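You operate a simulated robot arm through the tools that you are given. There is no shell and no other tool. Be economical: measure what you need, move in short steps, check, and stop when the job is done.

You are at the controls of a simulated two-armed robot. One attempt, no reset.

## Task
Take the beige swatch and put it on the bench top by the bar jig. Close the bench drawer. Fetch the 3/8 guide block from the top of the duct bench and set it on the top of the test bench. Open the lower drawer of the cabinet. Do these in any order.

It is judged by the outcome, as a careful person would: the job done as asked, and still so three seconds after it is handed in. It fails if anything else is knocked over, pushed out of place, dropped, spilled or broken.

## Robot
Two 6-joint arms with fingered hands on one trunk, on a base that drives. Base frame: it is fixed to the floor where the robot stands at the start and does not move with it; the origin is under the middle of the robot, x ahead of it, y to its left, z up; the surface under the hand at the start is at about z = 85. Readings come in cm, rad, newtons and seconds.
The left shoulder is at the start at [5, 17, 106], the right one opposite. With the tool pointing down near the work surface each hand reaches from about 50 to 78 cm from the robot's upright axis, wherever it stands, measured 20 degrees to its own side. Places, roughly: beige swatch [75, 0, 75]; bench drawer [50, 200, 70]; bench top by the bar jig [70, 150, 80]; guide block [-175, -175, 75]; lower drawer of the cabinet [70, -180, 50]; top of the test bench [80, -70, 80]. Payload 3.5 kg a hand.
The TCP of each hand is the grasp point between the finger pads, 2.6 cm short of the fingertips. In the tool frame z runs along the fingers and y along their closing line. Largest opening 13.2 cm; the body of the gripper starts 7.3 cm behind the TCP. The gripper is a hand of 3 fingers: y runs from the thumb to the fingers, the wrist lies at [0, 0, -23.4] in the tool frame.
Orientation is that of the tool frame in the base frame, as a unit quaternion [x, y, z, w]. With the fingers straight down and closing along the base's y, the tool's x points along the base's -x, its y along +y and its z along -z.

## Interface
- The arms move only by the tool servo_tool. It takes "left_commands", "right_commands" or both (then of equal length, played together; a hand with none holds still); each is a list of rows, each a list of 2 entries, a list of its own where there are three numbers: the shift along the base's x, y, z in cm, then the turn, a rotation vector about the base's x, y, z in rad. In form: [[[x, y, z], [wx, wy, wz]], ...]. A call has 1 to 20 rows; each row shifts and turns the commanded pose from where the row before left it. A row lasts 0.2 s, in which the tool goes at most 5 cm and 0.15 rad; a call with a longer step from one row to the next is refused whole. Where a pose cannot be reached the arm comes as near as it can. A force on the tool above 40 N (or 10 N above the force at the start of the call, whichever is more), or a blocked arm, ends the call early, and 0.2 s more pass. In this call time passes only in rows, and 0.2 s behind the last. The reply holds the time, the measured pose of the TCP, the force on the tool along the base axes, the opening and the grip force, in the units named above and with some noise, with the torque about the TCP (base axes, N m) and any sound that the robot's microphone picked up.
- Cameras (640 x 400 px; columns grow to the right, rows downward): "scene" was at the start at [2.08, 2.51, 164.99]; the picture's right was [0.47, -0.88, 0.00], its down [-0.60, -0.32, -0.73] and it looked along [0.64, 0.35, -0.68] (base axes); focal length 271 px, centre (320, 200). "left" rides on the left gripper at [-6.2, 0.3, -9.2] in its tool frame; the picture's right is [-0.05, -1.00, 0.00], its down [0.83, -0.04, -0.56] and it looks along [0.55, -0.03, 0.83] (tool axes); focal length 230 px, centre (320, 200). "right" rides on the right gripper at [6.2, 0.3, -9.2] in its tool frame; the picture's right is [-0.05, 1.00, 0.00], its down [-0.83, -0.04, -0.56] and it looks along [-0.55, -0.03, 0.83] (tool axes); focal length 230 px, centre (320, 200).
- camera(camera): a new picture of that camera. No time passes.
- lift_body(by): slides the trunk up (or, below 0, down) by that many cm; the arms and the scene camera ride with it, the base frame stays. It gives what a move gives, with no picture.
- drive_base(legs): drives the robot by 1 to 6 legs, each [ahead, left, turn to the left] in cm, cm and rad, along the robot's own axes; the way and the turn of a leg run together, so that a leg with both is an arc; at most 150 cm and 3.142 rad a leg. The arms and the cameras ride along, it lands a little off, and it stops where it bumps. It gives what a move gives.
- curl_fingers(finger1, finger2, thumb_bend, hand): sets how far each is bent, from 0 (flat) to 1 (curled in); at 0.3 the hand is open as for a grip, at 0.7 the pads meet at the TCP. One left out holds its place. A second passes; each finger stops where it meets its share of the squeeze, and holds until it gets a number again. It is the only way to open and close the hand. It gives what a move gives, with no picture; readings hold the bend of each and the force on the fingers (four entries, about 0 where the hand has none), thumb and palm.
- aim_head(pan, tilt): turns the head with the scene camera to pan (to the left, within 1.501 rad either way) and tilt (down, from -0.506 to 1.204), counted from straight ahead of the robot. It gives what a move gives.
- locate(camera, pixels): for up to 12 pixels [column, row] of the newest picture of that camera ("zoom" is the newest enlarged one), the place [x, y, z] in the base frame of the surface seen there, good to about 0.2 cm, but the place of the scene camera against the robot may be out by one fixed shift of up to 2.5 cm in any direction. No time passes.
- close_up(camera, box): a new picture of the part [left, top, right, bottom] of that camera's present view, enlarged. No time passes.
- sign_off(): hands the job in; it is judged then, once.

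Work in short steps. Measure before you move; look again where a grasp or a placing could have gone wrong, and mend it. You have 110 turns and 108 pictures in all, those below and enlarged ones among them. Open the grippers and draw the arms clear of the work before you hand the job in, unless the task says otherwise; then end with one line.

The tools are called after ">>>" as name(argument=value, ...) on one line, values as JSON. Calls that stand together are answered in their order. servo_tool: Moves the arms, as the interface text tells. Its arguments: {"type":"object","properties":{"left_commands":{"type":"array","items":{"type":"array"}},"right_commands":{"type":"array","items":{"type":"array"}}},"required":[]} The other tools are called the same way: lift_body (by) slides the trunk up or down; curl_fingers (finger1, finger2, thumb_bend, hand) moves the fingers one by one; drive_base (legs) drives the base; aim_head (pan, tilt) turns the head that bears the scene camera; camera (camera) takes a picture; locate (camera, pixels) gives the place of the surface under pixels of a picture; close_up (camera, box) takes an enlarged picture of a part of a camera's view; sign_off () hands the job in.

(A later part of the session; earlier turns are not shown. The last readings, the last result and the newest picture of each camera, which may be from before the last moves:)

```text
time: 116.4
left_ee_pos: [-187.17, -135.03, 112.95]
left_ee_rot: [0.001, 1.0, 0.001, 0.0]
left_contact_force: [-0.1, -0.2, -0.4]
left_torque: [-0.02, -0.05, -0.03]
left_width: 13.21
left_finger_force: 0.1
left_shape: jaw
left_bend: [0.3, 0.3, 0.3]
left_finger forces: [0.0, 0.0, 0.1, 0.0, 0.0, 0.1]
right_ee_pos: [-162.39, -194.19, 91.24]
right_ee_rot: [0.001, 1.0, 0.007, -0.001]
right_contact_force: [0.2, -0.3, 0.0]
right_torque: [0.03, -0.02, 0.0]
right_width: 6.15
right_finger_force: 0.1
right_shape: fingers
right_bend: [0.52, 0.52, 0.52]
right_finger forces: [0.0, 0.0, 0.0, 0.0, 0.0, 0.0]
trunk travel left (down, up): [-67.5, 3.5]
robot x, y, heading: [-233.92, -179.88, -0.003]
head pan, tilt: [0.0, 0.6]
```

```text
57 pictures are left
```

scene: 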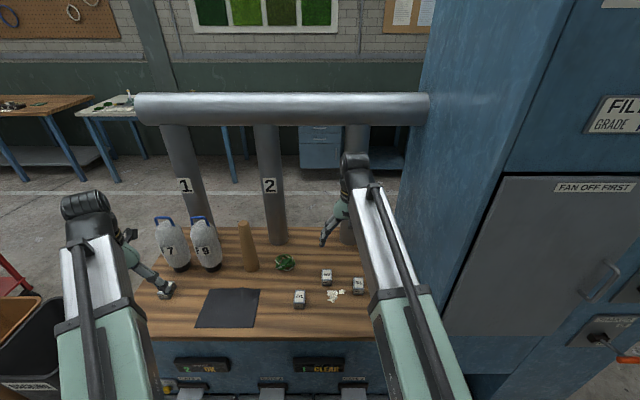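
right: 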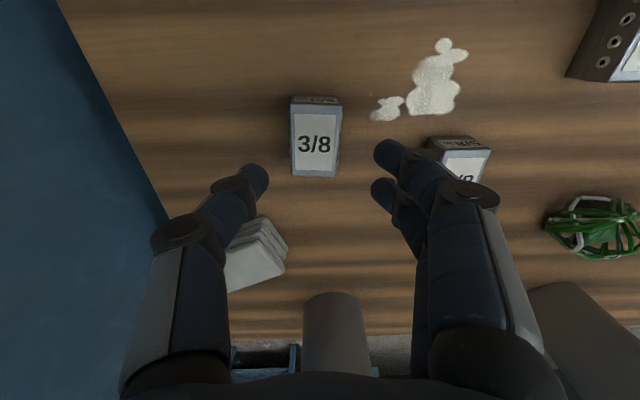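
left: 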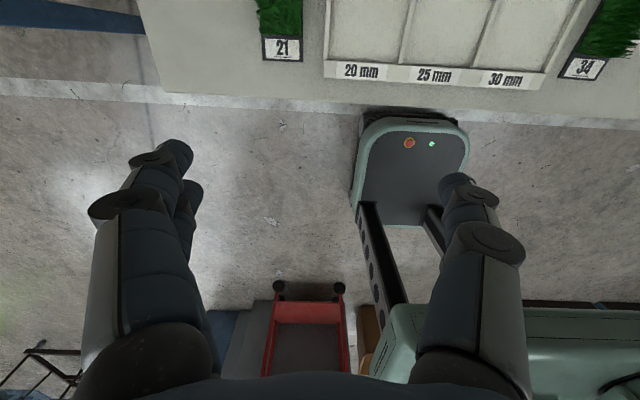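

The fingers straddle the 3/8 block. I descend and grip.

>>> servo_tool(right_commands=[[[0, -0.1, -3], [0, 0, 0]], [[0, 0, -3], [0, 0, 0]], [[0, 0, -1.5], [0, 0, 0]], [[0, 0, -0.6], [0, 0, 0]]])

>>> curl_fingers(hand="right", finger1=0.7, finger2=0.7, thumb_bend=0.7)

>>> camera(camera="right")

```text
time: 117.4
left_ee_pos: [-187.21, -135.04, 113.05]
left_ee_rot: [0.0, 1.0, 0.001, 0.001]
left_contact_force: [-0.6, -0.1, 0.5]
left_torque: [0.04, 0.0, -0.01]
left_width: 13.16
left_finger_force: 0.1
left_shape: jaw
left_bend: [0.3, 0.3, 0.3]
left_finger forces: [0.2, 0.0, 0.0, 0.1, 0.1, 0.0]
right_ee_pos: [-162.73, -194.18, 83.3]
right_ee_rot: [0.0, 1.0, 0.007, 0.0]
right_contact_force: [-0.8, -0.3, 10.3]
right_torque: [-0.43, 0.04, -0.02]
right_width: 6.17
right_finger_force: 4.6
right_shape: fingers
right_bend: [0.52, 0.52, 0.52]
right_finger forces: [0.0, 0.1, 0.0, 0.1, 10.3, 0.0]
trunk travel left (down, up): [-67.5, 3.5]
robot x, y, heading: [-233.99, -180.29, -0.004]
head pan, tilt: [0.0, 0.6]
```

```text
time: 118.4
left_ee_pos: [-187.23, -135.1, 112.95]
left_ee_rot: [0.001, 1.0, 0.0, -0.001]
left_contact_force: [0.0, -0.1, 0.1]
left_torque: [0.01, 0.03, 0.03]
left_width: 13.2
left_finger_force: 0.0
left_shape: jaw
left_bend: [0.3, 0.3, 0.3]
left_finger forces: [0.1, 0.1, 0.1, 0.0, 0.0, 0.1]
right_ee_pos: [-162.68, -194.21, 83.14]
right_ee_rot: [0.001, 1.0, 0.006, -0.002]
right_contact_force: [0.1, -0.8, 2.0]
right_torque: [-0.05, -0.01, 0.01]
right_width: 3.71
right_finger_force: 15.0
right_shape: fingers
right_bend: [0.61, 0.62, 0.63]
right_finger forces: [7.3, 6.7, 0.0, 0.0, 16.2, 0.0]
trunk travel left (down, up): [-67.5, 3.5]
robot x, y, heading: [-233.55, -179.51, -0.004]
head pan, tilt: [0.0, 0.6]
```

```text
56 pictures are left
```

right: 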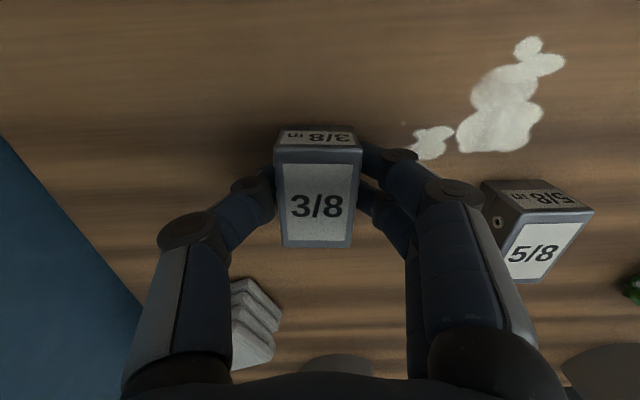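

The block is gripped, 3.7 cm wide. I lift it straight up and then draw the hand back toward the robot.

>>> servo_tool(right_commands=[[[0, 0, 2], [0, 0, 0]], [[0, 0, 4], [0, 0, 0]], [[0, 0, 4], [0, 0, 0]], [[0, 0, 5], [0, 0, 0]], [[0, 0, 5], [0, 0, 0]], [[0, 0, 5], [0, 0, 0]], [[0, 0, 5], [0, 0, 0]], [[-4, 2.5, 0], [0, 0, 0]], [[-4, 2.5, 0], [0, 0, 0]], [[-4, 2.5, 0], [0, 0, 0]], [[-4, 2.5, 0], [0, 0, 0]], [[-3, 2.5, 0], [0, 0, 0]]])

>>> camera(camera="right")

```text
time: 121.0
left_ee_pos: [-187.12, -134.99, 113.0]
left_ee_rot: [0.001, 1.0, 0.001, 0.0]
left_contact_force: [0.0, -0.2, -0.1]
left_torque: [0.02, 0.05, 0.01]
left_width: 13.19
left_finger_force: 0.1
left_shape: jaw
left_bend: [0.3, 0.3, 0.3]
left_finger forces: [0.1, 0.0, 0.0, 0.0, 0.0, 0.0]
right_ee_pos: [-181.5, -182.17, 113.15]
right_ee_rot: [0.0, 1.0, 0.006, -0.001]
right_contact_force: [0.8, -0.4, -1.4]
right_torque: [0.05, -0.02, 0.0]
right_width: 3.68
right_finger_force: 14.4
right_shape: fingers
right_bend: [0.61, 0.62, 0.63]
right_finger forces: [7.3, 6.8, 0.0, 0.0, 14.0, 0.1]
trunk travel left (down, up): [-67.5, 3.5]
robot x, y, heading: [-234.18, -179.76, 0.002]
head pan, tilt: [0.0, 0.6]
```

```text
55 pictures are left
```

right: 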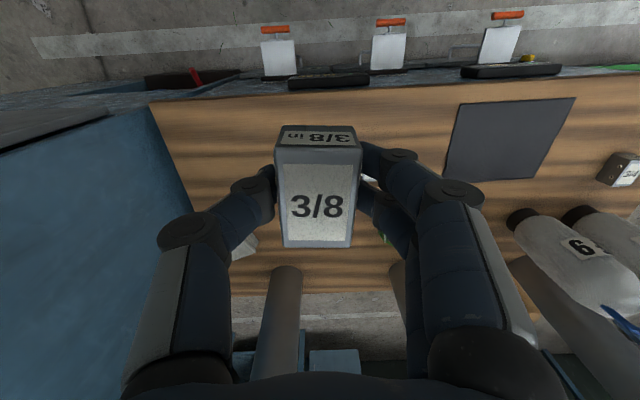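

The block is held securely. I back away and return round the column the same way.

>>> drive_base(legs=[[-30, 0, 0], [0, -88, 0], [0, -88, 0]])

>>> drive_base(legs=[[107, 0, 0], [107, 0, 0], [0, 100, 0]])

>>> camera(camera="right")

```text
time: 131.5
left_ee_pos: [-219.99, -311.86, 112.93]
left_ee_rot: [0.012, 1.0, 0.001, 0.0]
left_contact_force: [0.2, 0.0, -0.1]
left_torque: [-0.03, -0.04, -0.01]
left_width: 13.18
left_finger_force: 0.2
left_shape: jaw
left_bend: [0.3, 0.3, 0.3]
left_finger forces: [0.0, 0.0, 0.0, 0.1, 0.0, 0.0]
right_ee_pos: [-215.56, -359.03, 113.22]
right_ee_rot: [0.012, 1.0, 0.007, -0.001]
right_contact_force: [-0.1, -0.8, -1.3]
right_torque: [0.01, -0.03, -0.01]
right_width: 3.68
right_finger_force: 14.4
right_shape: fingers
right_bend: [0.61, 0.62, 0.63]
right_finger forces: [7.3, 6.8, 0.0, 0.0, 14.2, 0.0]
trunk travel left (down, up): [-67.5, 3.5]
robot x, y, heading: [-267.82, -355.4, -0.023]
head pan, tilt: [0.0, 0.6]
```

```text
time: 147.0
left_ee_pos: [-5.33, -212.76, 112.94]
left_ee_rot: [-0.013, 1.0, -0.001, -0.001]
left_contact_force: [0.3, -0.5, -0.1]
left_torque: [0.01, 0.01, 0.02]
left_width: 13.16
left_finger_force: 0.0
left_shape: jaw
left_bend: [0.3, 0.3, 0.3]
left_finger forces: [0.0, 0.1, 0.0, 0.1, 0.1, 0.0]
right_ee_pos: [1.48, -259.7, 113.11]
right_ee_rot: [-0.014, 1.0, 0.006, -0.002]
right_contact_force: [0.3, 0.0, -2.1]
right_torque: [-0.03, -0.04, 0.03]
right_width: 3.68
right_finger_force: 13.7
right_shape: fingers
right_bend: [0.61, 0.62, 0.64]
right_finger forces: [7.2, 6.8, 0.1, 0.0, 14.2, 0.0]
trunk travel left (down, up): [-67.5, 3.5]
robot x, y, heading: [-51.07, -258.88, 0.022]
head pan, tilt: [0.0, 0.6]
```

```text
54 pictures are left
```

right: 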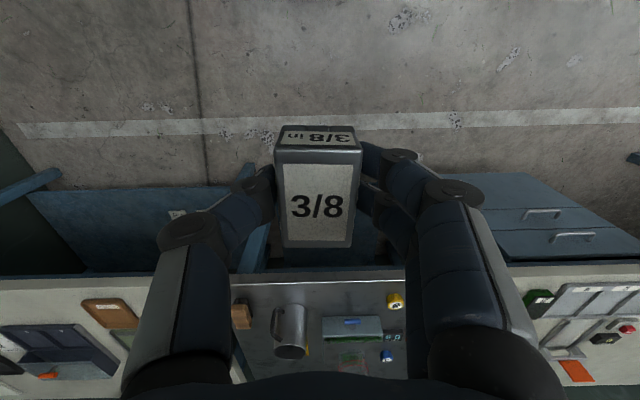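

The way is clear; the cabinet's drawers show at (545,225) under the bench. I go on left to survey the cabinet and the test bench top.

>>> drive_base(legs=[[0, 80, -0.022], [0, 60, 0]])

>>> aim_head(pan=0.2, tilt=0.6)

>>> camera(camera="scene")

```text
time: 154.3
left_ee_pos: [-9.44, -73.03, 112.89]
left_ee_rot: [-0.017, 1.0, 0.0, 0.0]
left_contact_force: [-0.8, 0.1, -0.4]
left_torque: [-0.03, 0.01, -0.01]
left_width: 13.18
left_finger_force: 0.0
left_shape: jaw
left_bend: [0.3, 0.3, 0.3]
left_finger forces: [0.1, 0.0, 0.0, 0.0, 0.1, 0.0]
right_ee_pos: [-2.22, -119.85, 113.11]
right_ee_rot: [-0.019, 1.0, 0.007, -0.002]
right_contact_force: [0.1, -0.2, -2.1]
right_torque: [-0.03, 0.01, 0.01]
right_width: 3.68
right_finger_force: 14.1
right_shape: fingers
right_bend: [0.61, 0.62, 0.64]
right_finger forces: [7.2, 6.7, 0.0, 0.1, 14.1, 0.0]
trunk travel left (down, up): [-67.5, 3.5]
robot x, y, heading: [-54.46, -119.7, 0.033]
head pan, tilt: [0.0, 0.6]
```

```text
time: 155.0
left_ee_pos: [-9.37, -73.03, 112.96]
left_ee_rot: [-0.018, 1.0, -0.001, 0.001]
left_contact_force: [-0.5, 0.0, 0.3]
left_torque: [0.0, -0.01, -0.02]
left_width: 13.19
left_finger_force: 0.0
left_shape: jaw
left_bend: [0.3, 0.3, 0.3]
left_finger forces: [0.0, 0.0, 0.0, 0.0, 0.1, 0.0]
right_ee_pos: [-2.22, -119.95, 113.0]
right_ee_rot: [-0.018, 1.0, 0.007, -0.002]
right_contact_force: [-0.6, 0.3, -2.4]
right_torque: [0.01, -0.03, 0.02]
right_width: 3.65
right_finger_force: 14.2
right_shape: fingers
right_bend: [0.61, 0.62, 0.64]
right_finger forces: [7.2, 6.8, 0.0, 0.1, 14.1, 0.0]
trunk travel left (down, up): [-67.5, 3.5]
robot x, y, heading: [-54.53, -118.89, 0.031]
head pan, tilt: [0.201, 0.6]
```

```text
53 pictures are left
```

scene: 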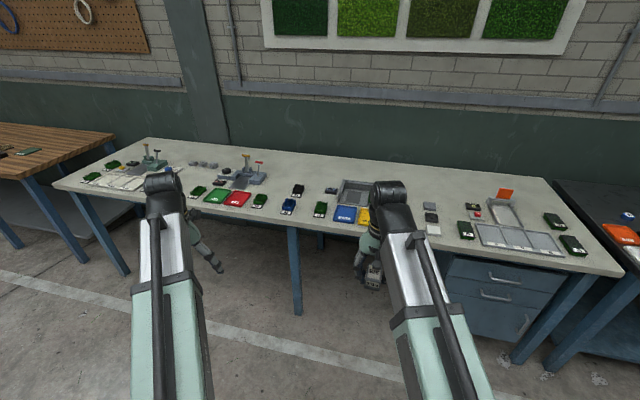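

The test bench is one long table; free space shows near (300,170). I measure that area, its neighbours, and the cabinet drawers.

>>> locate(camera="scene", pixels=[[300, 172], [290, 205], [298, 190], [330, 190], [245, 178], [320, 208], [288, 206], [500, 272], [495, 295], [450, 258], [540, 275], [470, 330]])

>>> close_up(camera="scene", box=[200, 130, 380, 240])

>>> close_up(camera="scene", box=[420, 230, 580, 370])

```text
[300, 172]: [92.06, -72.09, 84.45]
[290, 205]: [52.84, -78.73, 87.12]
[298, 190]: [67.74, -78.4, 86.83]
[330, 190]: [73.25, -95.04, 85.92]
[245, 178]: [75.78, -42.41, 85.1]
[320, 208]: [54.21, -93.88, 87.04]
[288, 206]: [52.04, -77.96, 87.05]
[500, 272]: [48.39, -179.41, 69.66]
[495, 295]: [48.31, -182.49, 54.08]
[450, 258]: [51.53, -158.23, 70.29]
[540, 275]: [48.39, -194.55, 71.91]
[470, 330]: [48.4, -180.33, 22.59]
```

```text
3.56 times, centred on (290, 185) of scene
```

zoom: 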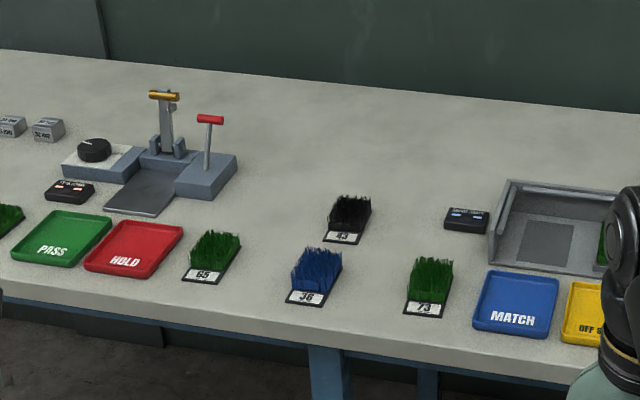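

```text
2.86 times, centred on (500, 300) of scene
```

zoom: 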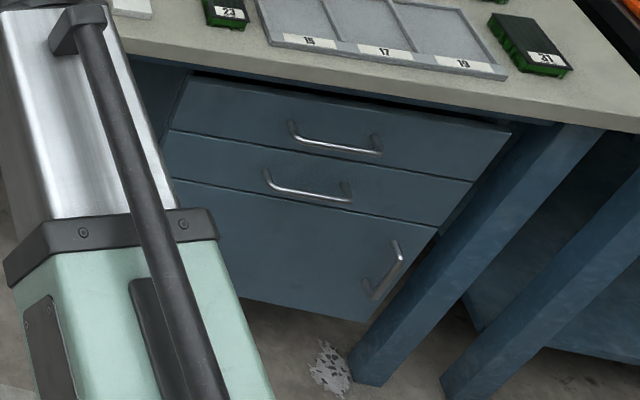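

A free spot is near (78,-66), between the press fixture (y > -50) and the swatches. I drive to (5,-57) so the right hand can reach it.

>>> drive_base(legs=[[0, 0, -0.031], [0, 62, 0], [58, 0, 0]])

>>> camera(camera="right")

>>> camera(camera="scene")

```text
time: 161.8
left_ee_pos: [50.36, -12.17, 112.95]
left_ee_rot: [0.007, 1.0, 0.0, 0.0]
left_contact_force: [0.1, -0.1, -0.8]
left_torque: [0.02, 0.05, 0.0]
left_width: 13.18
left_finger_force: 0.1
left_shape: jaw
left_bend: [0.3, 0.3, 0.3]
left_finger forces: [0.0, 0.0, 0.0, 0.0, 0.0, 0.0]
right_ee_pos: [55.26, -59.31, 113.12]
right_ee_rot: [0.008, 1.0, 0.007, -0.001]
right_contact_force: [-0.4, -0.2, -2.0]
right_torque: [0.01, 0.01, -0.01]
right_width: 3.7
right_finger_force: 13.4
right_shape: fingers
right_bend: [0.61, 0.62, 0.64]
right_finger forces: [7.2, 6.9, 0.1, 0.0, 14.1, 0.0]
trunk travel left (down, up): [-67.5, 3.5]
robot x, y, heading: [2.67, -56.53, -0.018]
head pan, tilt: [0.201, 0.6]
```

```text
50 pictures are left
```

right: 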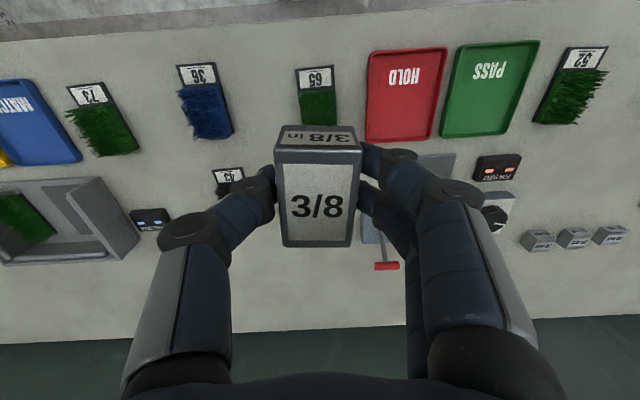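

```text
49 pictures are left
```

scene: 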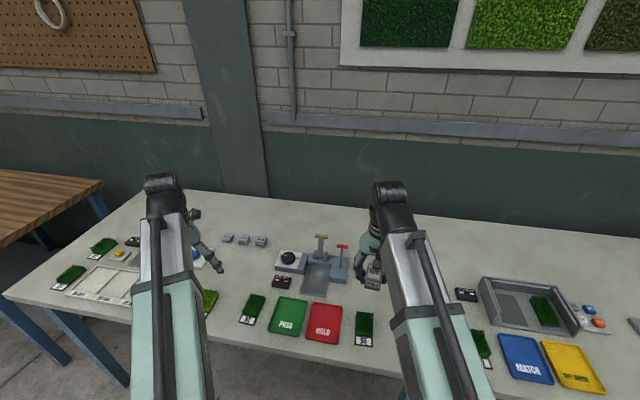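

>>> locate(camera="right", pixels=[[228, 175], [385, 266], [363, 235], [320, 290], [260, 270], [320, 260], [150, 220], [400, 250], [300, 110], [320, 320]])

>>> locate(camera="scene", pixels=[[342, 246], [347, 282], [322, 237], [345, 265], [366, 345], [430, 235], [470, 296]])

```text
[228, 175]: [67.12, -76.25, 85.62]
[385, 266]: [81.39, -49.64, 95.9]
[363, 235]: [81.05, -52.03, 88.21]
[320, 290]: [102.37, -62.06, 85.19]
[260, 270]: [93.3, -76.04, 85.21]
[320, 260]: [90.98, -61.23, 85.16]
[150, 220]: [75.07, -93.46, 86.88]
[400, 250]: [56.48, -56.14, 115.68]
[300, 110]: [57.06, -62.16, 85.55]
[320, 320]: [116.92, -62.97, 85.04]
```

```text
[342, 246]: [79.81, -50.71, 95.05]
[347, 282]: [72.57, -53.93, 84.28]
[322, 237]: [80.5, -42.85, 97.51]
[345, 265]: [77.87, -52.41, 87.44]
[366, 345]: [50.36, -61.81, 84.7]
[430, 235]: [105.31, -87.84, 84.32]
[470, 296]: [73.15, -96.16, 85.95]
```

Fixture edge is at y -53, swatch 43 at y about -76. I set the block at (76.5,-65): move over it at height and lower to z 90.

>>> servo_tool(right_commands=[[[4.3, -1.2, 0], [0, 0, 0]], [[4.3, -1.2, 0], [0, 0, 0]], [[4.3, -1.1, 0], [0, 0, 0]], [[4.3, -1.1, 0], [0, 0, 0]], [[4, -1.1, 0], [0, 0, 0]], [[0, 0, -4], [0, 0, 0]], [[0, 0, -4], [0, 0, 0]], [[0, 0, -4], [0, 0, 0]], [[0, 0, -4], [0, 0, 0]], [[0, 0, -4], [0, 0, 0]], [[0, 0, -3], [0, 0, 0]]])

>>> camera(camera="right")

```text
time: 164.2
left_ee_pos: [50.2, -12.12, 112.97]
left_ee_rot: [0.007, 1.0, 0.0, 0.001]
left_contact_force: [0.7, -1.0, -0.6]
left_torque: [-0.02, 0.02, 0.02]
left_width: 13.18
left_finger_force: 0.1
left_shape: jaw
left_bend: [0.3, 0.3, 0.3]
left_finger forces: [0.1, 0.1, 0.0, 0.0, 0.0, 0.0]
right_ee_pos: [74.28, -64.94, 89.6]
right_ee_rot: [0.006, 1.0, 0.007, -0.002]
right_contact_force: [-0.2, -0.1, -2.1]
right_torque: [-0.01, 0.0, 0.01]
right_width: 3.69
right_finger_force: 14.1
right_shape: fingers
right_bend: [0.61, 0.62, 0.64]
right_finger forces: [7.2, 6.7, 0.0, 0.0, 14.0, 0.1]
right hand out of reach, approached as far as the arm can: row 5
trunk travel left (down, up): [-67.5, 3.5]
robot x, y, heading: [2.93, -55.99, -0.015]
head pan, tilt: [0.201, 0.6]
```

```text
48 pictures are left
```

right: 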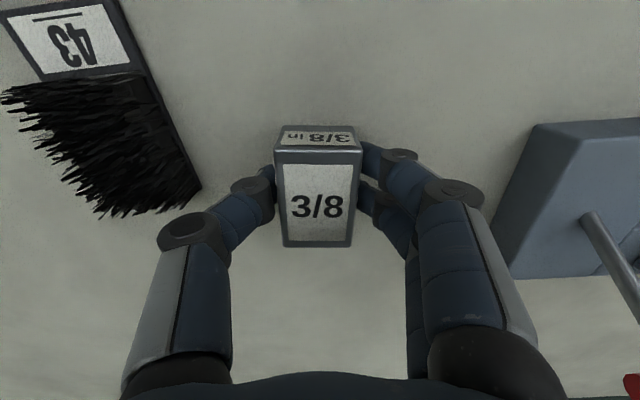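

There is room on both sides. I lower 1.5 cm, open only a little, and rise.

>>> servo_tool(right_commands=[[[0, 0, -0.9], [0, 0, 0]], [[0, 0, -0.5], [0, 0, 0]]])

>>> curl_fingers(hand="right", finger1=0.54, finger2=0.54, thumb_bend=0.54)

>>> servo_tool(right_commands=[[[0, 0, 2], [0, 0, 0]], [[0, 0, 4], [0, 0, 0]], [[0, 0, 5], [0, 0, 0]], [[0, 0, 5], [0, 0, 0]], [[0, 0, 5], [0, 0, 0]], [[0, 0, 4], [0, 0, 0]]])

>>> camera(camera="right")

```text
time: 164.8
left_ee_pos: [50.1, -12.24, 112.89]
left_ee_rot: [0.007, 1.0, 0.001, 0.0]
left_contact_force: [-0.7, 0.0, 0.5]
left_torque: [-0.03, -0.02, 0.0]
left_width: 13.19
left_finger_force: 0.0
left_shape: jaw
left_bend: [0.3, 0.3, 0.3]
left_finger forces: [0.1, 0.0, 0.0, 0.0, 0.0, 0.0]
right_ee_pos: [74.35, -65.02, 88.15]
right_ee_rot: [0.007, 1.0, 0.006, -0.001]
right_contact_force: [0.2, 0.5, 2.1]
right_torque: [-0.02, 0.02, 0.03]
right_width: 3.65
right_finger_force: 16.4
right_shape: fingers
right_bend: [0.61, 0.62, 0.64]
right_finger forces: [7.5, 7.2, 0.1, 0.0, 16.7, 0.1]
trunk travel left (down, up): [-67.5, 3.5]
robot x, y, heading: [2.8, -56.06, -0.019]
head pan, tilt: [0.201, 0.6]
```

```text
time: 165.8
left_ee_pos: [50.05, -12.18, 112.97]
left_ee_rot: [0.007, 1.0, 0.0, 0.0]
left_contact_force: [-0.1, -0.8, -0.3]
left_torque: [0.02, -0.02, 0.03]
left_width: 13.21
left_finger_force: 0.0
left_shape: jaw
left_bend: [0.3, 0.3, 0.3]
left_finger forces: [0.0, 0.0, 0.0, 0.0, 0.0, 0.0]
right_ee_pos: [74.41, -65.05, 88.29]
right_ee_rot: [0.008, 1.0, 0.007, 0.001]
right_contact_force: [3.1, 1.9, 17.1]
right_torque: [-0.44, -0.08, 0.14]
right_width: 4.8
right_finger_force: 8.6
right_shape: fingers
right_bend: [0.54, 0.54, 0.57]
right_finger forces: [0.1, 0.0, 0.0, 0.0, 16.7, 0.1]
trunk travel left (down, up): [-67.5, 3.5]
robot x, y, heading: [2.76, -56.3, -0.014]
head pan, tilt: [0.201, 0.6]
```

```text
time: 167.2
left_ee_pos: [50.21, -12.18, 113.01]
left_ee_rot: [0.007, 1.0, 0.0, 0.0]
left_contact_force: [-0.2, 0.5, 1.1]
left_torque: [-0.02, -0.01, -0.04]
left_width: 13.16
left_finger_force: 0.1
left_shape: jaw
left_bend: [0.3, 0.3, 0.3]
left_finger forces: [0.0, 0.0, 0.0, 0.0, 0.0, 0.1]
right_ee_pos: [74.36, -65.41, 113.36]
right_ee_rot: [0.007, 1.0, 0.007, 0.0]
right_contact_force: [-0.9, 0.5, -0.6]
right_torque: [0.0, -0.01, -0.01]
right_width: 5.36
right_finger_force: 0.0
right_shape: fingers
right_bend: [0.54, 0.54, 0.54]
right_finger forces: [0.0, 0.0, 0.0, 0.0, 0.1, 0.1]
trunk travel left (down, up): [-67.5, 3.5]
robot x, y, heading: [2.89, -56.18, -0.017]
head pan, tilt: [0.201, 0.6]
```

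```text
47 pictures are left
```

right: 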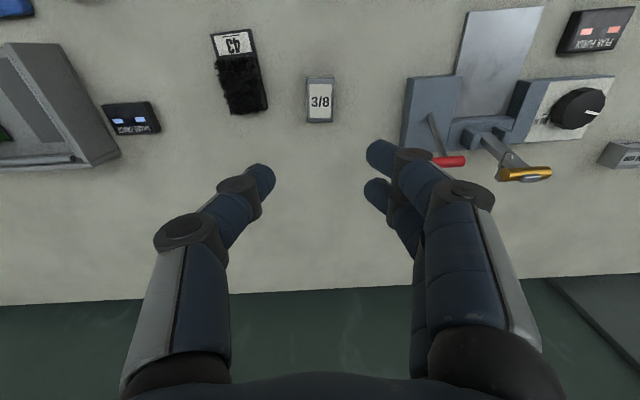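

The 3/8 block stands alone on the test bench. Next I back off and move in front of the cabinet, then lower the trunk.

>>> drive_base(legs=[[-46, 0, 0.017], [0, -104, 0]])

>>> servo_tool(right_commands=[[[-3, -1.5, 0], [0, -0.15, 0]], [[-3, -1.5, 0], [0, -0.15, 0]], [[-3, -1.5, 0], [0, -0.15, 0]], [[-2, -1, 0], [0, -0.15, 0]], [[0, 0, 0], [0, -0.15, 0]], [[0, 0, 0], [0, -0.15, 0]], [[0, 0, 0], [0, -0.15, 0]], [[0, 0, 0], [0, -0.15, 0]], [[0, 0, 0], [0, -0.15, 0]], [[0, 0, 0], [0, -0.15, 0]], [[0, 0, 0], [0, -0.07, 0]]])

>>> lift_body(by=-36)

>>> aim_head(pan=-0.2, tilt=0.6)

>>> camera(camera="scene")

```text
time: 174.9
left_ee_pos: [3.66, -111.33, 112.9]
left_ee_rot: [-0.019, 1.0, 0.001, 0.0]
left_contact_force: [-0.3, -1.1, -0.1]
left_torque: [-0.02, 0.0, -0.02]
left_width: 13.19
left_finger_force: 0.0
left_shape: jaw
left_bend: [0.3, 0.3, 0.3]
left_finger forces: [0.1, 0.0, 0.0, 0.1, 0.1, 0.1]
right_ee_pos: [30.69, -163.13, 113.37]
right_ee_rot: [-0.02, 1.0, 0.008, 0.0]
right_contact_force: [0.0, -0.6, -0.2]
right_torque: [-0.01, -0.01, -0.02]
right_width: 5.4
right_finger_force: 0.0
right_shape: fingers
right_bend: [0.54, 0.54, 0.54]
right_finger forces: [0.1, 0.0, 0.0, 0.0, 0.0, 0.0]
trunk travel left (down, up): [-67.5, 3.5]
robot x, y, heading: [-41.17, -157.94, 0.037]
head pan, tilt: [0.201, 0.6]
```

```text
time: 177.3
left_ee_pos: [3.68, -111.23, 113.05]
left_ee_rot: [-0.019, 1.0, 0.0, 0.0]
left_contact_force: [-0.6, -0.6, 0.8]
left_torque: [-0.01, 0.02, 0.03]
left_width: 13.19
left_finger_force: 0.0
left_shape: jaw
left_bend: [0.3, 0.3, 0.3]
left_finger forces: [0.0, 0.1, 0.0, 0.0, 0.0, 0.0]
right_ee_pos: [29.29, -167.29, 114.95]
right_ee_rot: [-0.014, 0.731, -0.014, 0.682]
right_contact_force: [0.5, 0.4, 0.2]
right_torque: [-0.04, 0.02, 0.01]
right_width: 5.37
right_finger_force: 0.1
right_shape: fingers
right_bend: [0.54, 0.54, 0.54]
right_finger forces: [0.1, 0.0, 0.0, 0.1, 0.0, 0.0]
right hand out of reach, approached as far as the arm can: row 5, 6, 7, 8, 9, 10, 11
trunk travel left (down, up): [-67.5, 3.5]
robot x, y, heading: [-41.38, -157.87, 0.039]
head pan, tilt: [0.201, 0.6]
```

```text
time: 180.8
left_ee_pos: [3.67, -111.37, 77.04]
left_ee_rot: [-0.019, 1.0, 0.001, 0.0]
left_contact_force: [0.0, -0.3, -0.3]
left_torque: [-0.01, -0.01, -0.02]
left_width: 13.19
left_finger_force: 0.1
left_shape: jaw
left_bend: [0.3, 0.3, 0.3]
left_finger forces: [0.1, 0.0, 0.0, 0.1, 0.0, 0.0]
right_ee_pos: [29.36, -167.5, 79.11]
right_ee_rot: [-0.013, 0.731, -0.015, 0.682]
right_contact_force: [0.0, -0.6, 0.2]
right_torque: [0.02, 0.01, 0.0]
right_width: 5.4
right_finger_force: 0.1
right_shape: fingers
right_bend: [0.54, 0.54, 0.54]
right_finger forces: [0.0, 0.0, 0.0, 0.0, 0.0, 0.0]
trunk travel left (down, up): [-31.5, 39.5]
robot x, y, heading: [-41.14, -157.94, 0.041]
head pan, tilt: [0.201, 0.6]
```

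```text
time: 181.6
left_ee_pos: [3.75, -111.3, 76.92]
left_ee_rot: [-0.019, 1.0, 0.0, -0.001]
left_contact_force: [-0.2, -1.1, -0.6]
left_torque: [-0.01, 0.0, -0.01]
left_width: 13.19
left_finger_force: 0.0
left_shape: jaw
left_bend: [0.3, 0.3, 0.3]
left_finger forces: [0.0, 0.0, 0.0, 0.0, 0.1, 0.0]
right_ee_pos: [29.29, -167.39, 79.01]
right_ee_rot: [-0.014, 0.731, -0.014, 0.682]
right_contact_force: [-0.2, -0.7, 1.1]
right_torque: [-0.02, -0.03, 0.01]
right_width: 5.4
right_finger_force: 0.2
right_shape: fingers
right_bend: [0.54, 0.54, 0.54]
right_finger forces: [0.1, 0.0, 0.0, 0.1, 0.0, 0.1]
trunk travel left (down, up): [-31.5, 39.5]
robot x, y, heading: [-40.8, -157.58, 0.037]
head pan, tilt: [-0.201, 0.6]
```

```text
46 pictures are left
```

scene: 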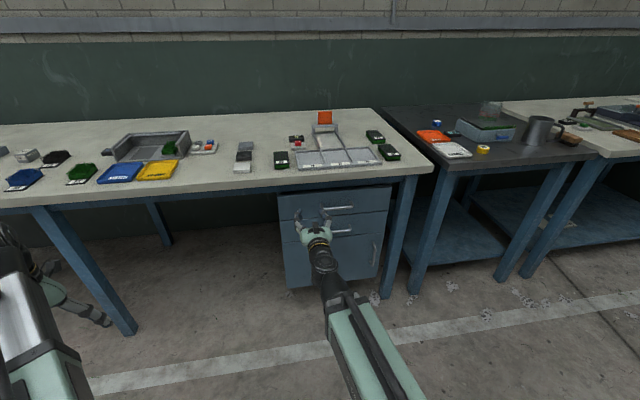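

The cabinet is in view with drawers at (335,215). I take the right wrist view and measure the handles.

>>> camera(camera="right")

>>> close_up(camera="scene", box=[260, 170, 420, 300])

>>> locate(camera="zoom", pixels=[[320, 165], [440, 160], [330, 255], [430, 250], [480, 300], [460, 200], [150, 250], [545, 90], [90, 130]])

```text
45 pictures are left
```

right: 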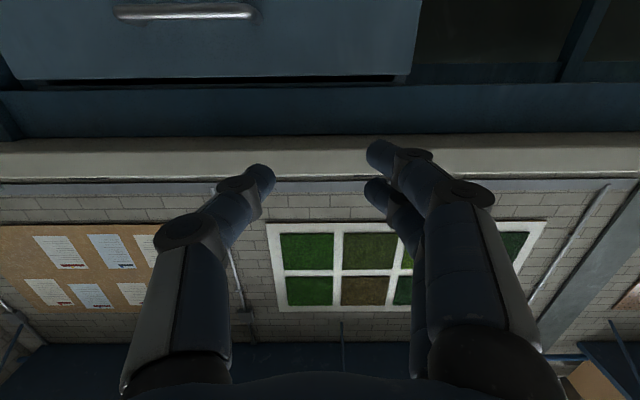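

```text
3.08 times, centred on (340, 235) of scene
```

zoom: 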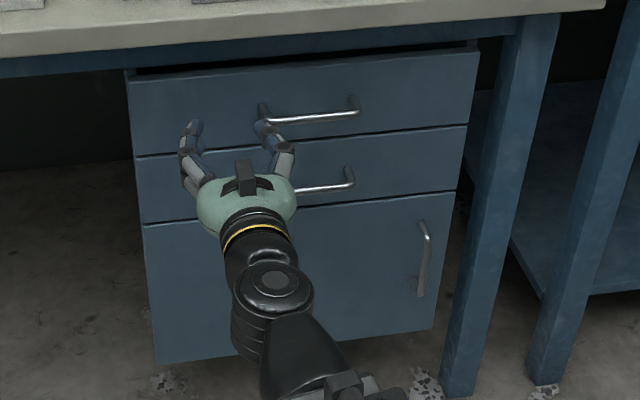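

```text
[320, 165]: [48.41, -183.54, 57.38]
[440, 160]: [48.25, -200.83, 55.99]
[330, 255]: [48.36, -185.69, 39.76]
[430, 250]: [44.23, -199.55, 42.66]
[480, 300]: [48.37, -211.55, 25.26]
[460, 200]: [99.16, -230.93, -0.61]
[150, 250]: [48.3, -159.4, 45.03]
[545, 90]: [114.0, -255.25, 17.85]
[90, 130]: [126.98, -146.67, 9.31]
```

The lower drawer spans z about 51–63, with a bar handle near y -182. I shift the robot right and roll the hand so that it closes vertically.

>>> drive_base(legs=[[0, -8, -0.038]])

>>> servo_tool(right_commands=[[[-4, 0, -2], [0.15, 0, 0]], [[0, 0, -4], [0.15, 0, 0]], [[0, 0, -4], [0.15, 0, 0]], [[0, 0, -4], [0.15, 0, 0]], [[0, 0, -4], [0.15, 0, 0]], [[0, 0, -3], [0.15, 0, 0]], [[0, 0, 0], [0.15, 0, 0]], [[0, 0, 0], [0.15, 0, 0]], [[0, 0, 0], [0.15, 0, 0]], [[0, 0, 0], [0.15, 0, 0]], [[0, 0, 0], [0.07, 0, 0]]])

>>> camera(camera="right")

>>> close_up(camera="scene", box=[240, 150, 440, 300])

```text
time: 182.7
left_ee_pos: [5.69, -121.08, 76.96]
left_ee_rot: [0.001, 1.0, 0.0, 0.0]
left_contact_force: [0.5, 0.4, 1.3]
left_torque: [0.01, 0.01, -0.02]
left_width: 13.19
left_finger_force: 0.0
left_shape: jaw
left_bend: [0.3, 0.3, 0.3]
left_finger forces: [0.0, 0.1, 0.0, 0.0, 0.0, 0.1]
right_ee_pos: [29.23, -178.08, 79.03]
right_ee_rot: [0.001, 0.731, -0.028, 0.682]
right_contact_force: [0.2, -0.3, 0.5]
right_torque: [-0.02, -0.03, 0.02]
right_width: 5.37
right_finger_force: 0.0
right_shape: fingers
right_bend: [0.54, 0.54, 0.54]
right_finger forces: [0.0, 0.0, 0.0, 0.0, 0.0, 0.1]
trunk travel left (down, up): [-31.5, 39.5]
robot x, y, heading: [-41.44, -165.88, 0.001]
head pan, tilt: [-0.201, 0.6]
```

```text
time: 185.1
left_ee_pos: [5.7, -120.9, 76.84]
left_ee_rot: [0.0, 1.0, 0.0, -0.001]
left_contact_force: [0.9, -1.0, -0.1]
left_torque: [0.03, 0.02, -0.01]
left_width: 13.19
left_finger_force: 0.1
left_shape: jaw
left_bend: [0.3, 0.3, 0.3]
left_finger forces: [0.0, 0.0, 0.0, 0.0, 0.0, 0.0]
right_ee_pos: [28.8, -173.38, 58.56]
right_ee_rot: [0.486, 0.534, 0.495, 0.483]
right_contact_force: [0.1, -0.9, 0.8]
right_torque: [0.02, -0.01, -0.01]
right_width: 5.37
right_finger_force: 0.1
right_shape: fingers
right_bend: [0.54, 0.54, 0.54]
right_finger forces: [0.0, 0.0, 0.1, 0.0, 0.0, 0.0]
right hand out of reach, approached as far as the arm can: row 1, 6, 7, 8, 9, 10
trunk travel left (down, up): [-31.5, 39.5]
robot x, y, heading: [-41.05, -165.94, 0.001]
head pan, tilt: [-0.201, 0.6]
```

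```text
43 pictures are left
```

right: 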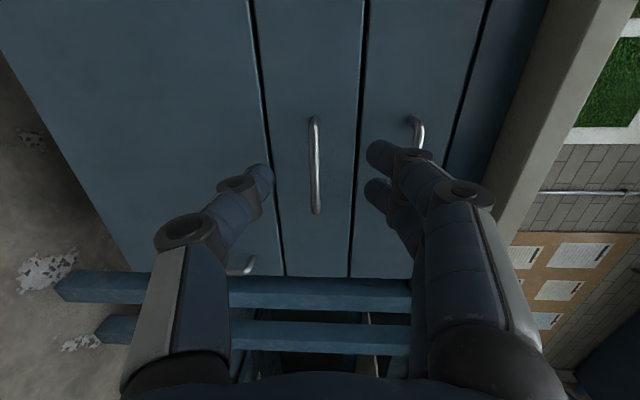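

```text
2.67 times, centred on (340, 225) of scene
```

zoom: 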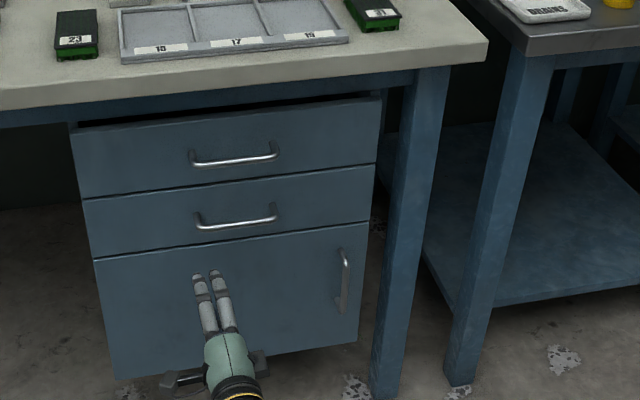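

The hand is now rolled; the lower drawer's handle is at (315,165) in the wrist view. I measure it.

>>> locate(camera="right", pixels=[[315, 122], [315, 165], [316, 208], [312, 165], [318, 180], [420, 125], [300, 240], [350, 240], [270, 180], [383, 150], [262, 170]])

>>> close_up(camera="right", box=[230, 80, 430, 230])

```text
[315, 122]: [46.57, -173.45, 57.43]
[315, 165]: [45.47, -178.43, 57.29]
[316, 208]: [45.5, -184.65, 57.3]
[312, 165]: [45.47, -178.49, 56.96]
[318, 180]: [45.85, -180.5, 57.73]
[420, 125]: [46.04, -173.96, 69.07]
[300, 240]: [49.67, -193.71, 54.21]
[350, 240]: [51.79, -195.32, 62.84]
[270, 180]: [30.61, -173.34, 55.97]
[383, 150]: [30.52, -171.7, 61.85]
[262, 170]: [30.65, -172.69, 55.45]
```

```text
2.67 times, centred on (330, 155) of right
```

zoom: 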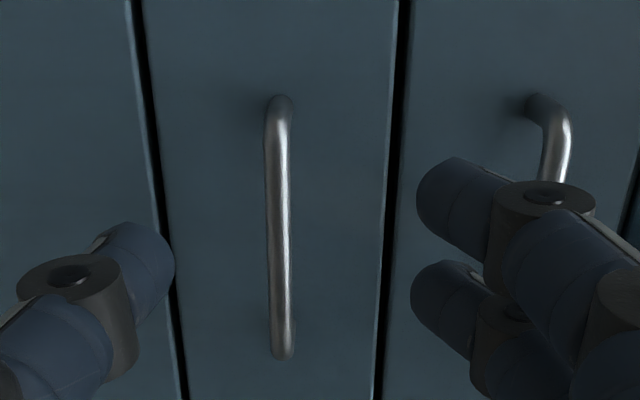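

The bar is at x 45.5, z 57.3, y -173…-185, with the face at x 49.7. I align the hand with its middle and approach to x 38.

>>> servo_tool(right_commands=[[[3.2, -0.3, -0.3], [0, 0, 0]], [[3.2, -0.3, -0.2], [0, 0, 0]], [[3.2, -0.3, -0.2], [0, 0, 0]], [[3.2, 0, 0], [0, 0, 0]]])

>>> camera(camera="right")

```text
time: 186.1
left_ee_pos: [5.62, -121.02, 77.05]
left_ee_rot: [0.0, 1.0, 0.0, -0.001]
left_contact_force: [-0.6, -0.1, 0.5]
left_torque: [0.0, 0.0, -0.02]
left_width: 13.19
left_finger_force: 0.1
left_shape: jaw
left_bend: [0.3, 0.3, 0.3]
left_finger forces: [0.0, 0.0, 0.0, 0.1, 0.0, 0.0]
right_ee_pos: [41.29, -172.63, 58.2]
right_ee_rot: [0.486, 0.535, 0.494, 0.483]
right_contact_force: [0.8, -0.1, -0.4]
right_torque: [0.01, -0.04, 0.0]
right_width: 5.4
right_finger_force: 0.0
right_shape: fingers
right_bend: [0.54, 0.54, 0.54]
right_finger forces: [0.0, 0.1, 0.0, 0.0, 0.0, 0.0]
right hand out of reach, approached as far as the arm can: row 1, 2, 3
trunk travel left (down, up): [-31.5, 39.5]
robot x, y, heading: [-40.97, -165.65, -0.003]
head pan, tilt: [-0.201, 0.6]
```

```text
40 pictures are left
```

right: 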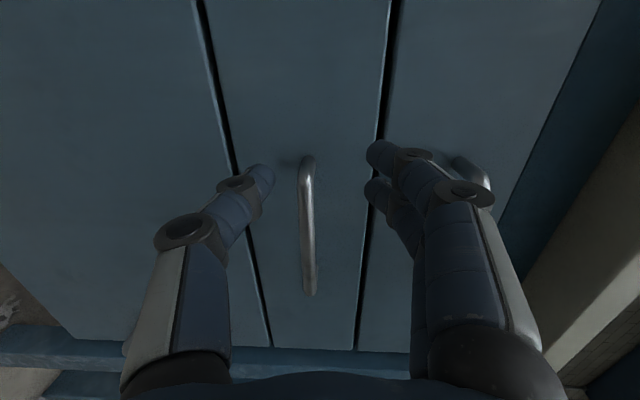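

The hand is about 6.5 cm left of the handle's middle. I ease back slightly and shift right.

>>> servo_tool(right_commands=[[[-2, -2, -0.4], [0, 0, 0]], [[0, -2.4, -0.4], [0, 0, 0]], [[0, -2, 0], [0, 0, 0]]])

>>> camera(camera="right")

```text
time: 186.9
left_ee_pos: [5.66, -121.05, 77.03]
left_ee_rot: [0.0, 1.0, 0.0, 0.0]
left_contact_force: [0.0, 0.4, -1.1]
left_torque: [0.02, 0.04, 0.0]
left_width: 13.15
left_finger_force: 0.1
left_shape: jaw
left_bend: [0.3, 0.3, 0.3]
left_finger forces: [0.0, 0.1, 0.0, 0.1, 0.1, 0.0]
right_ee_pos: [39.04, -173.74, 58.07]
right_ee_rot: [0.49, 0.533, 0.489, 0.487]
right_contact_force: [0.5, -0.1, 0.1]
right_torque: [-0.03, 0.03, 0.0]
right_width: 5.38
right_finger_force: 0.2
right_shape: fingers
right_bend: [0.54, 0.54, 0.54]
right_finger forces: [0.0, 0.0, 0.1, 0.1, 0.1, 0.0]
right hand out of reach, approached as far as the arm can: row 1, 2, 3
trunk travel left (down, up): [-31.5, 39.5]
robot x, y, heading: [-40.98, -165.52, 0.001]
head pan, tilt: [-0.201, 0.6]
```

```text
39 pictures are left
```

right: 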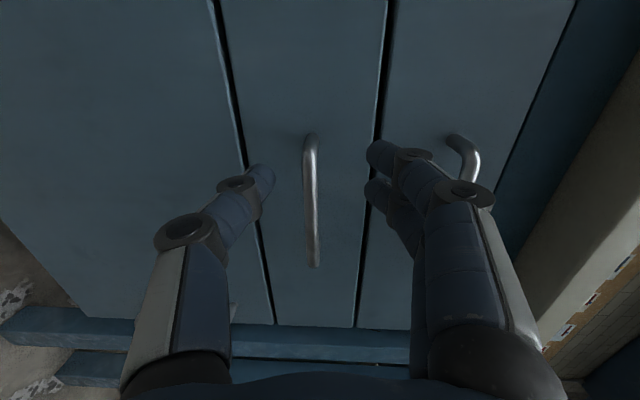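

The arm cannot go farther right in this pose, so I shift the base right by 5.5 cm.

>>> drive_base(legs=[[0, -5.5, 0]])

>>> camera(camera="right")

>>> locate(camera="right", pixels=[[310, 160], [310, 200], [310, 180]])

```text
time: 187.8
left_ee_pos: [5.67, -126.65, 77.02]
left_ee_rot: [0.0, 1.0, 0.001, 0.0]
left_contact_force: [-0.6, -0.3, -0.4]
left_torque: [-0.01, -0.02, 0.0]
left_width: 13.2
left_finger_force: 0.0
left_shape: jaw
left_bend: [0.3, 0.3, 0.3]
left_finger forces: [0.0, 0.0, 0.0, 0.0, 0.1, 0.0]
right_ee_pos: [39.1, -179.47, 58.22]
right_ee_rot: [0.489, 0.533, 0.49, 0.487]
right_contact_force: [0.9, 0.1, 0.5]
right_torque: [-0.02, 0.03, -0.02]
right_width: 5.37
right_finger_force: 0.1
right_shape: fingers
right_bend: [0.54, 0.54, 0.54]
right_finger forces: [0.0, 0.1, 0.1, 0.0, 0.0, 0.1]
trunk travel left (down, up): [-31.5, 39.5]
robot x, y, heading: [-41.35, -171.38, 0.002]
head pan, tilt: [-0.201, 0.6]
```

```text
38 pictures are left
```

right: 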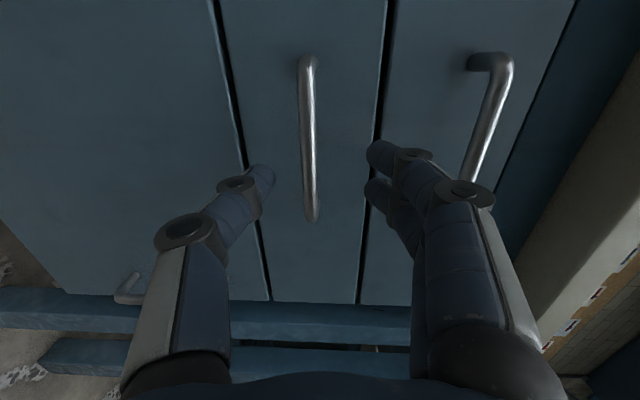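

```text
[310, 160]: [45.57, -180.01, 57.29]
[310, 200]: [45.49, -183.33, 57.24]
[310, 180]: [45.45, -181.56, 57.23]
```

The handle's middle is now ahead of the fingers. I advance 6.3 cm and lower 0.9.

>>> servo_tool(right_commands=[[[2, 0, -0.4], [0, 0, 0]], [[2, 0, -0.5], [0, 0, 0]], [[1.2, 0, 0], [0, 0, 0]], [[1.0, 0, 0], [0, 0, 0]]])

>>> camera(camera="right")

```text
time: 188.8
left_ee_pos: [5.67, -126.64, 76.93]
left_ee_rot: [0.0, 1.0, 0.0, 0.0]
left_contact_force: [-0.5, 0.1, -0.2]
left_torque: [0.02, 0.0, 0.01]
left_width: 13.18
left_finger_force: 0.1
left_shape: jaw
left_bend: [0.3, 0.3, 0.3]
left_finger forces: [0.0, 0.1, 0.1, 0.0, 0.0, 0.1]
right_ee_pos: [45.33, -179.38, 57.34]
right_ee_rot: [0.491, 0.532, 0.488, 0.488]
right_contact_force: [-0.7, 0.2, -0.4]
right_torque: [0.02, 0.01, 0.01]
right_width: 5.39
right_finger_force: 0.1
right_shape: fingers
right_bend: [0.54, 0.54, 0.54]
right_finger forces: [0.1, 0.1, 0.0, 0.0, 0.1, 0.1]
trunk travel left (down, up): [-31.5, 39.5]
robot x, y, heading: [-41.13, -171.36, -0.002]
head pan, tilt: [-0.201, 0.6]
```

```text
37 pictures are left
```

right: 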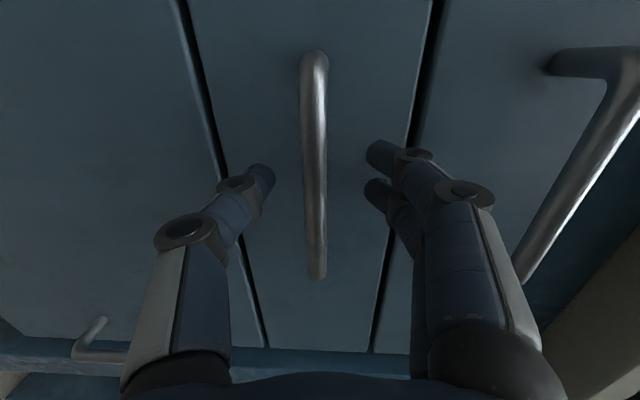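

The bar lies between thumb and fingers. I close on it.

>>> curl_fingers(hand="right", finger1=0.75, finger2=0.75, thumb_bend=0.75)

>>> servo_tool(right_commands=[[[-1, 0, 0], [0, 0, 0]], [[-1, 0, 0], [0, 0, 0]], [[-1, 0, 0], [0, 0, 0]], [[-1, 0, 0], [0, 0, 0]]])

>>> camera(camera="right")

```text
time: 189.8
left_ee_pos: [5.71, -126.78, 76.86]
left_ee_rot: [0.0, 1.0, 0.0, 0.001]
left_contact_force: [0.3, -0.7, 0.0]
left_torque: [-0.01, 0.0, 0.02]
left_width: 13.18
left_finger_force: 0.1
left_shape: jaw
left_bend: [0.3, 0.3, 0.3]
left_finger forces: [0.1, 0.0, 0.1, 0.0, 0.0, 0.0]
right_ee_pos: [45.38, -179.5, 57.19]
right_ee_rot: [0.491, 0.532, 0.488, 0.487]
right_contact_force: [3.0, 0.7, -3.4]
right_torque: [0.01, 0.03, 0.01]
right_width: 0.37
right_finger_force: 6.8
right_shape: fingers
right_bend: [0.73, 0.74, 0.71]
right_finger forces: [3.3, 2.8, 0.0, 0.0, 8.5, 0.1]
trunk travel left (down, up): [-31.5, 39.5]
robot x, y, heading: [-41.17, -171.37, 0.0]
head pan, tilt: [-0.201, 0.6]
```

```text
time: 190.8
left_ee_pos: [5.77, -126.85, 76.99]
left_ee_rot: [0.0, 1.0, 0.0, 0.0]
left_contact_force: [-0.7, 0.2, -0.1]
left_torque: [0.01, -0.01, 0.0]
left_width: 13.18
left_finger_force: 0.1
left_shape: jaw
left_bend: [0.3, 0.3, 0.3]
left_finger forces: [0.0, 0.0, 0.0, 0.1, 0.1, 0.0]
right_ee_pos: [41.14, -179.38, 57.27]
right_ee_rot: [0.491, 0.532, 0.488, 0.487]
right_contact_force: [-0.1, 0.0, -2.5]
right_torque: [0.04, -0.01, 0.01]
right_width: 0.01
right_finger_force: 2.3
right_shape: fingers
right_bend: [0.74, 0.74, 0.72]
right_finger forces: [0.0, 0.1, 0.0, 0.1, 5.4, 0.0]
trunk travel left (down, up): [-31.5, 39.5]
robot x, y, heading: [-41.3, -171.74, -0.001]
head pan, tilt: [-0.201, 0.6]
```

```text
36 pictures are left
```

right: 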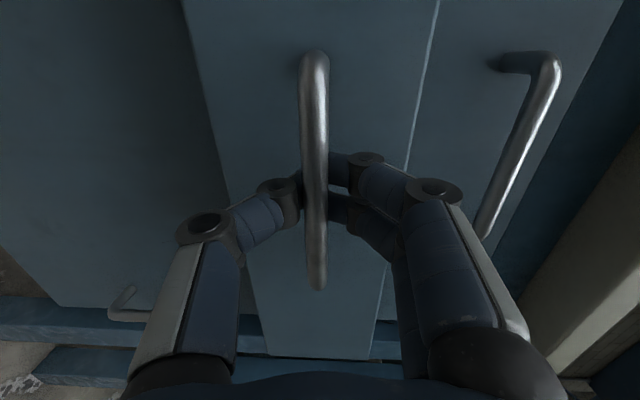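

The fingers have hooked the bar and the drawer is coming out. I keep pulling with the arm.

>>> servo_tool(right_commands=[[[-1.2, 0, 0], [0, 0, 0]], [[-1.2, 0, 0], [0, 0, 0]], [[-1.2, 0, 0], [0, 0, 0]], [[-1.2, 0, 0], [0, 0, 0]], [[-1.2, 0, 0], [0, 0, 0]], [[-1.2, 0, 0], [0, 0, 0]], [[-1.2, 0, 0], [0, 0, 0]], [[-1.2, 0, 0], [0, 0, 0]]])

>>> camera(camera="scene")

```text
time: 192.6
left_ee_pos: [5.68, -126.76, 77.03]
left_ee_rot: [0.0, 1.0, 0.0, 0.0]
left_contact_force: [0.5, -0.3, 0.2]
left_torque: [0.02, 0.05, -0.05]
left_width: 13.18
left_finger_force: 0.0
left_shape: jaw
left_bend: [0.3, 0.3, 0.3]
left_finger forces: [0.0, 0.1, 0.1, 0.1, 0.0, 0.1]
right_ee_pos: [31.53, -179.4, 57.3]
right_ee_rot: [0.489, 0.533, 0.49, 0.486]
right_contact_force: [-0.5, 0.6, -4.3]
right_torque: [-0.01, -0.01, -0.02]
right_width: 0.0
right_finger_force: 2.4
right_shape: fingers
right_bend: [0.74, 0.74, 0.72]
right_finger forces: [0.0, 0.0, 0.0, 0.0, 5.8, 0.0]
trunk travel left (down, up): [-31.5, 39.5]
robot x, y, heading: [-41.27, -171.23, 0.003]
head pan, tilt: [-0.201, 0.6]
```

```text
35 pictures are left
```

scene: 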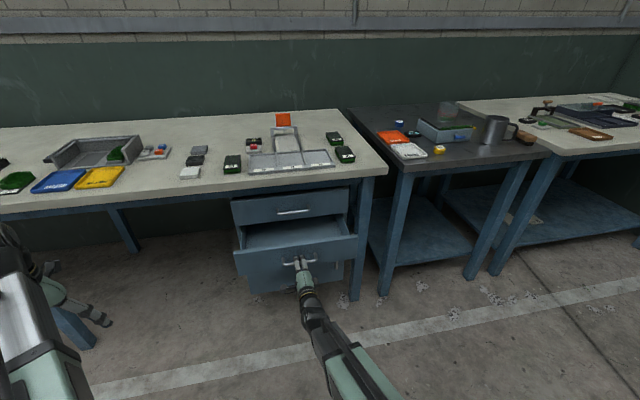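

The drawer is out about 14 cm. I pull further by backing the base in small legs.

>>> drive_base(legs=[[-5, 0, 0]])

>>> camera(camera="right")

```text
time: 193.6
left_ee_pos: [0.56, -126.83, 76.9]
left_ee_rot: [0.001, 1.0, -0.001, 0.0]
left_contact_force: [0.4, -0.7, 0.3]
left_torque: [0.01, 0.01, 0.03]
left_width: 13.19
left_finger_force: 0.0
left_shape: jaw
left_bend: [0.3, 0.3, 0.3]
left_finger forces: [0.1, 0.1, 0.0, 0.0, 0.1, 0.0]
right_ee_pos: [26.4, -179.39, 57.27]
right_ee_rot: [0.49, 0.532, 0.489, 0.488]
right_contact_force: [-0.4, -0.6, -0.1]
right_torque: [-0.01, 0.02, 0.04]
right_width: 0.02
right_finger_force: 0.2
right_shape: fingers
right_bend: [0.74, 0.74, 0.73]
right_finger forces: [0.0, 0.0, 0.0, 0.0, 0.2, 0.0]
trunk travel left (down, up): [-31.5, 39.5]
robot x, y, heading: [-46.31, -171.26, -0.001]
head pan, tilt: [-0.201, 0.6]
```

```text
34 pictures are left
```

right: 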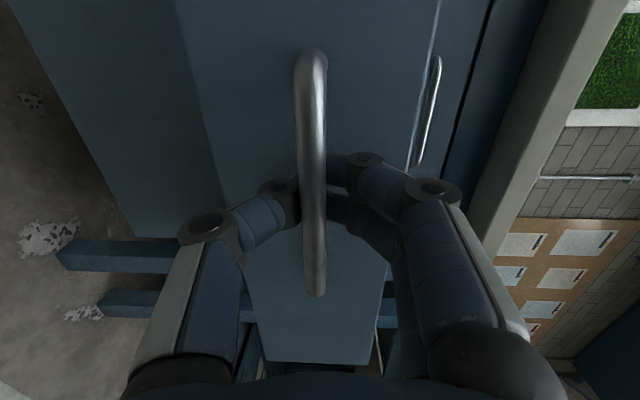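

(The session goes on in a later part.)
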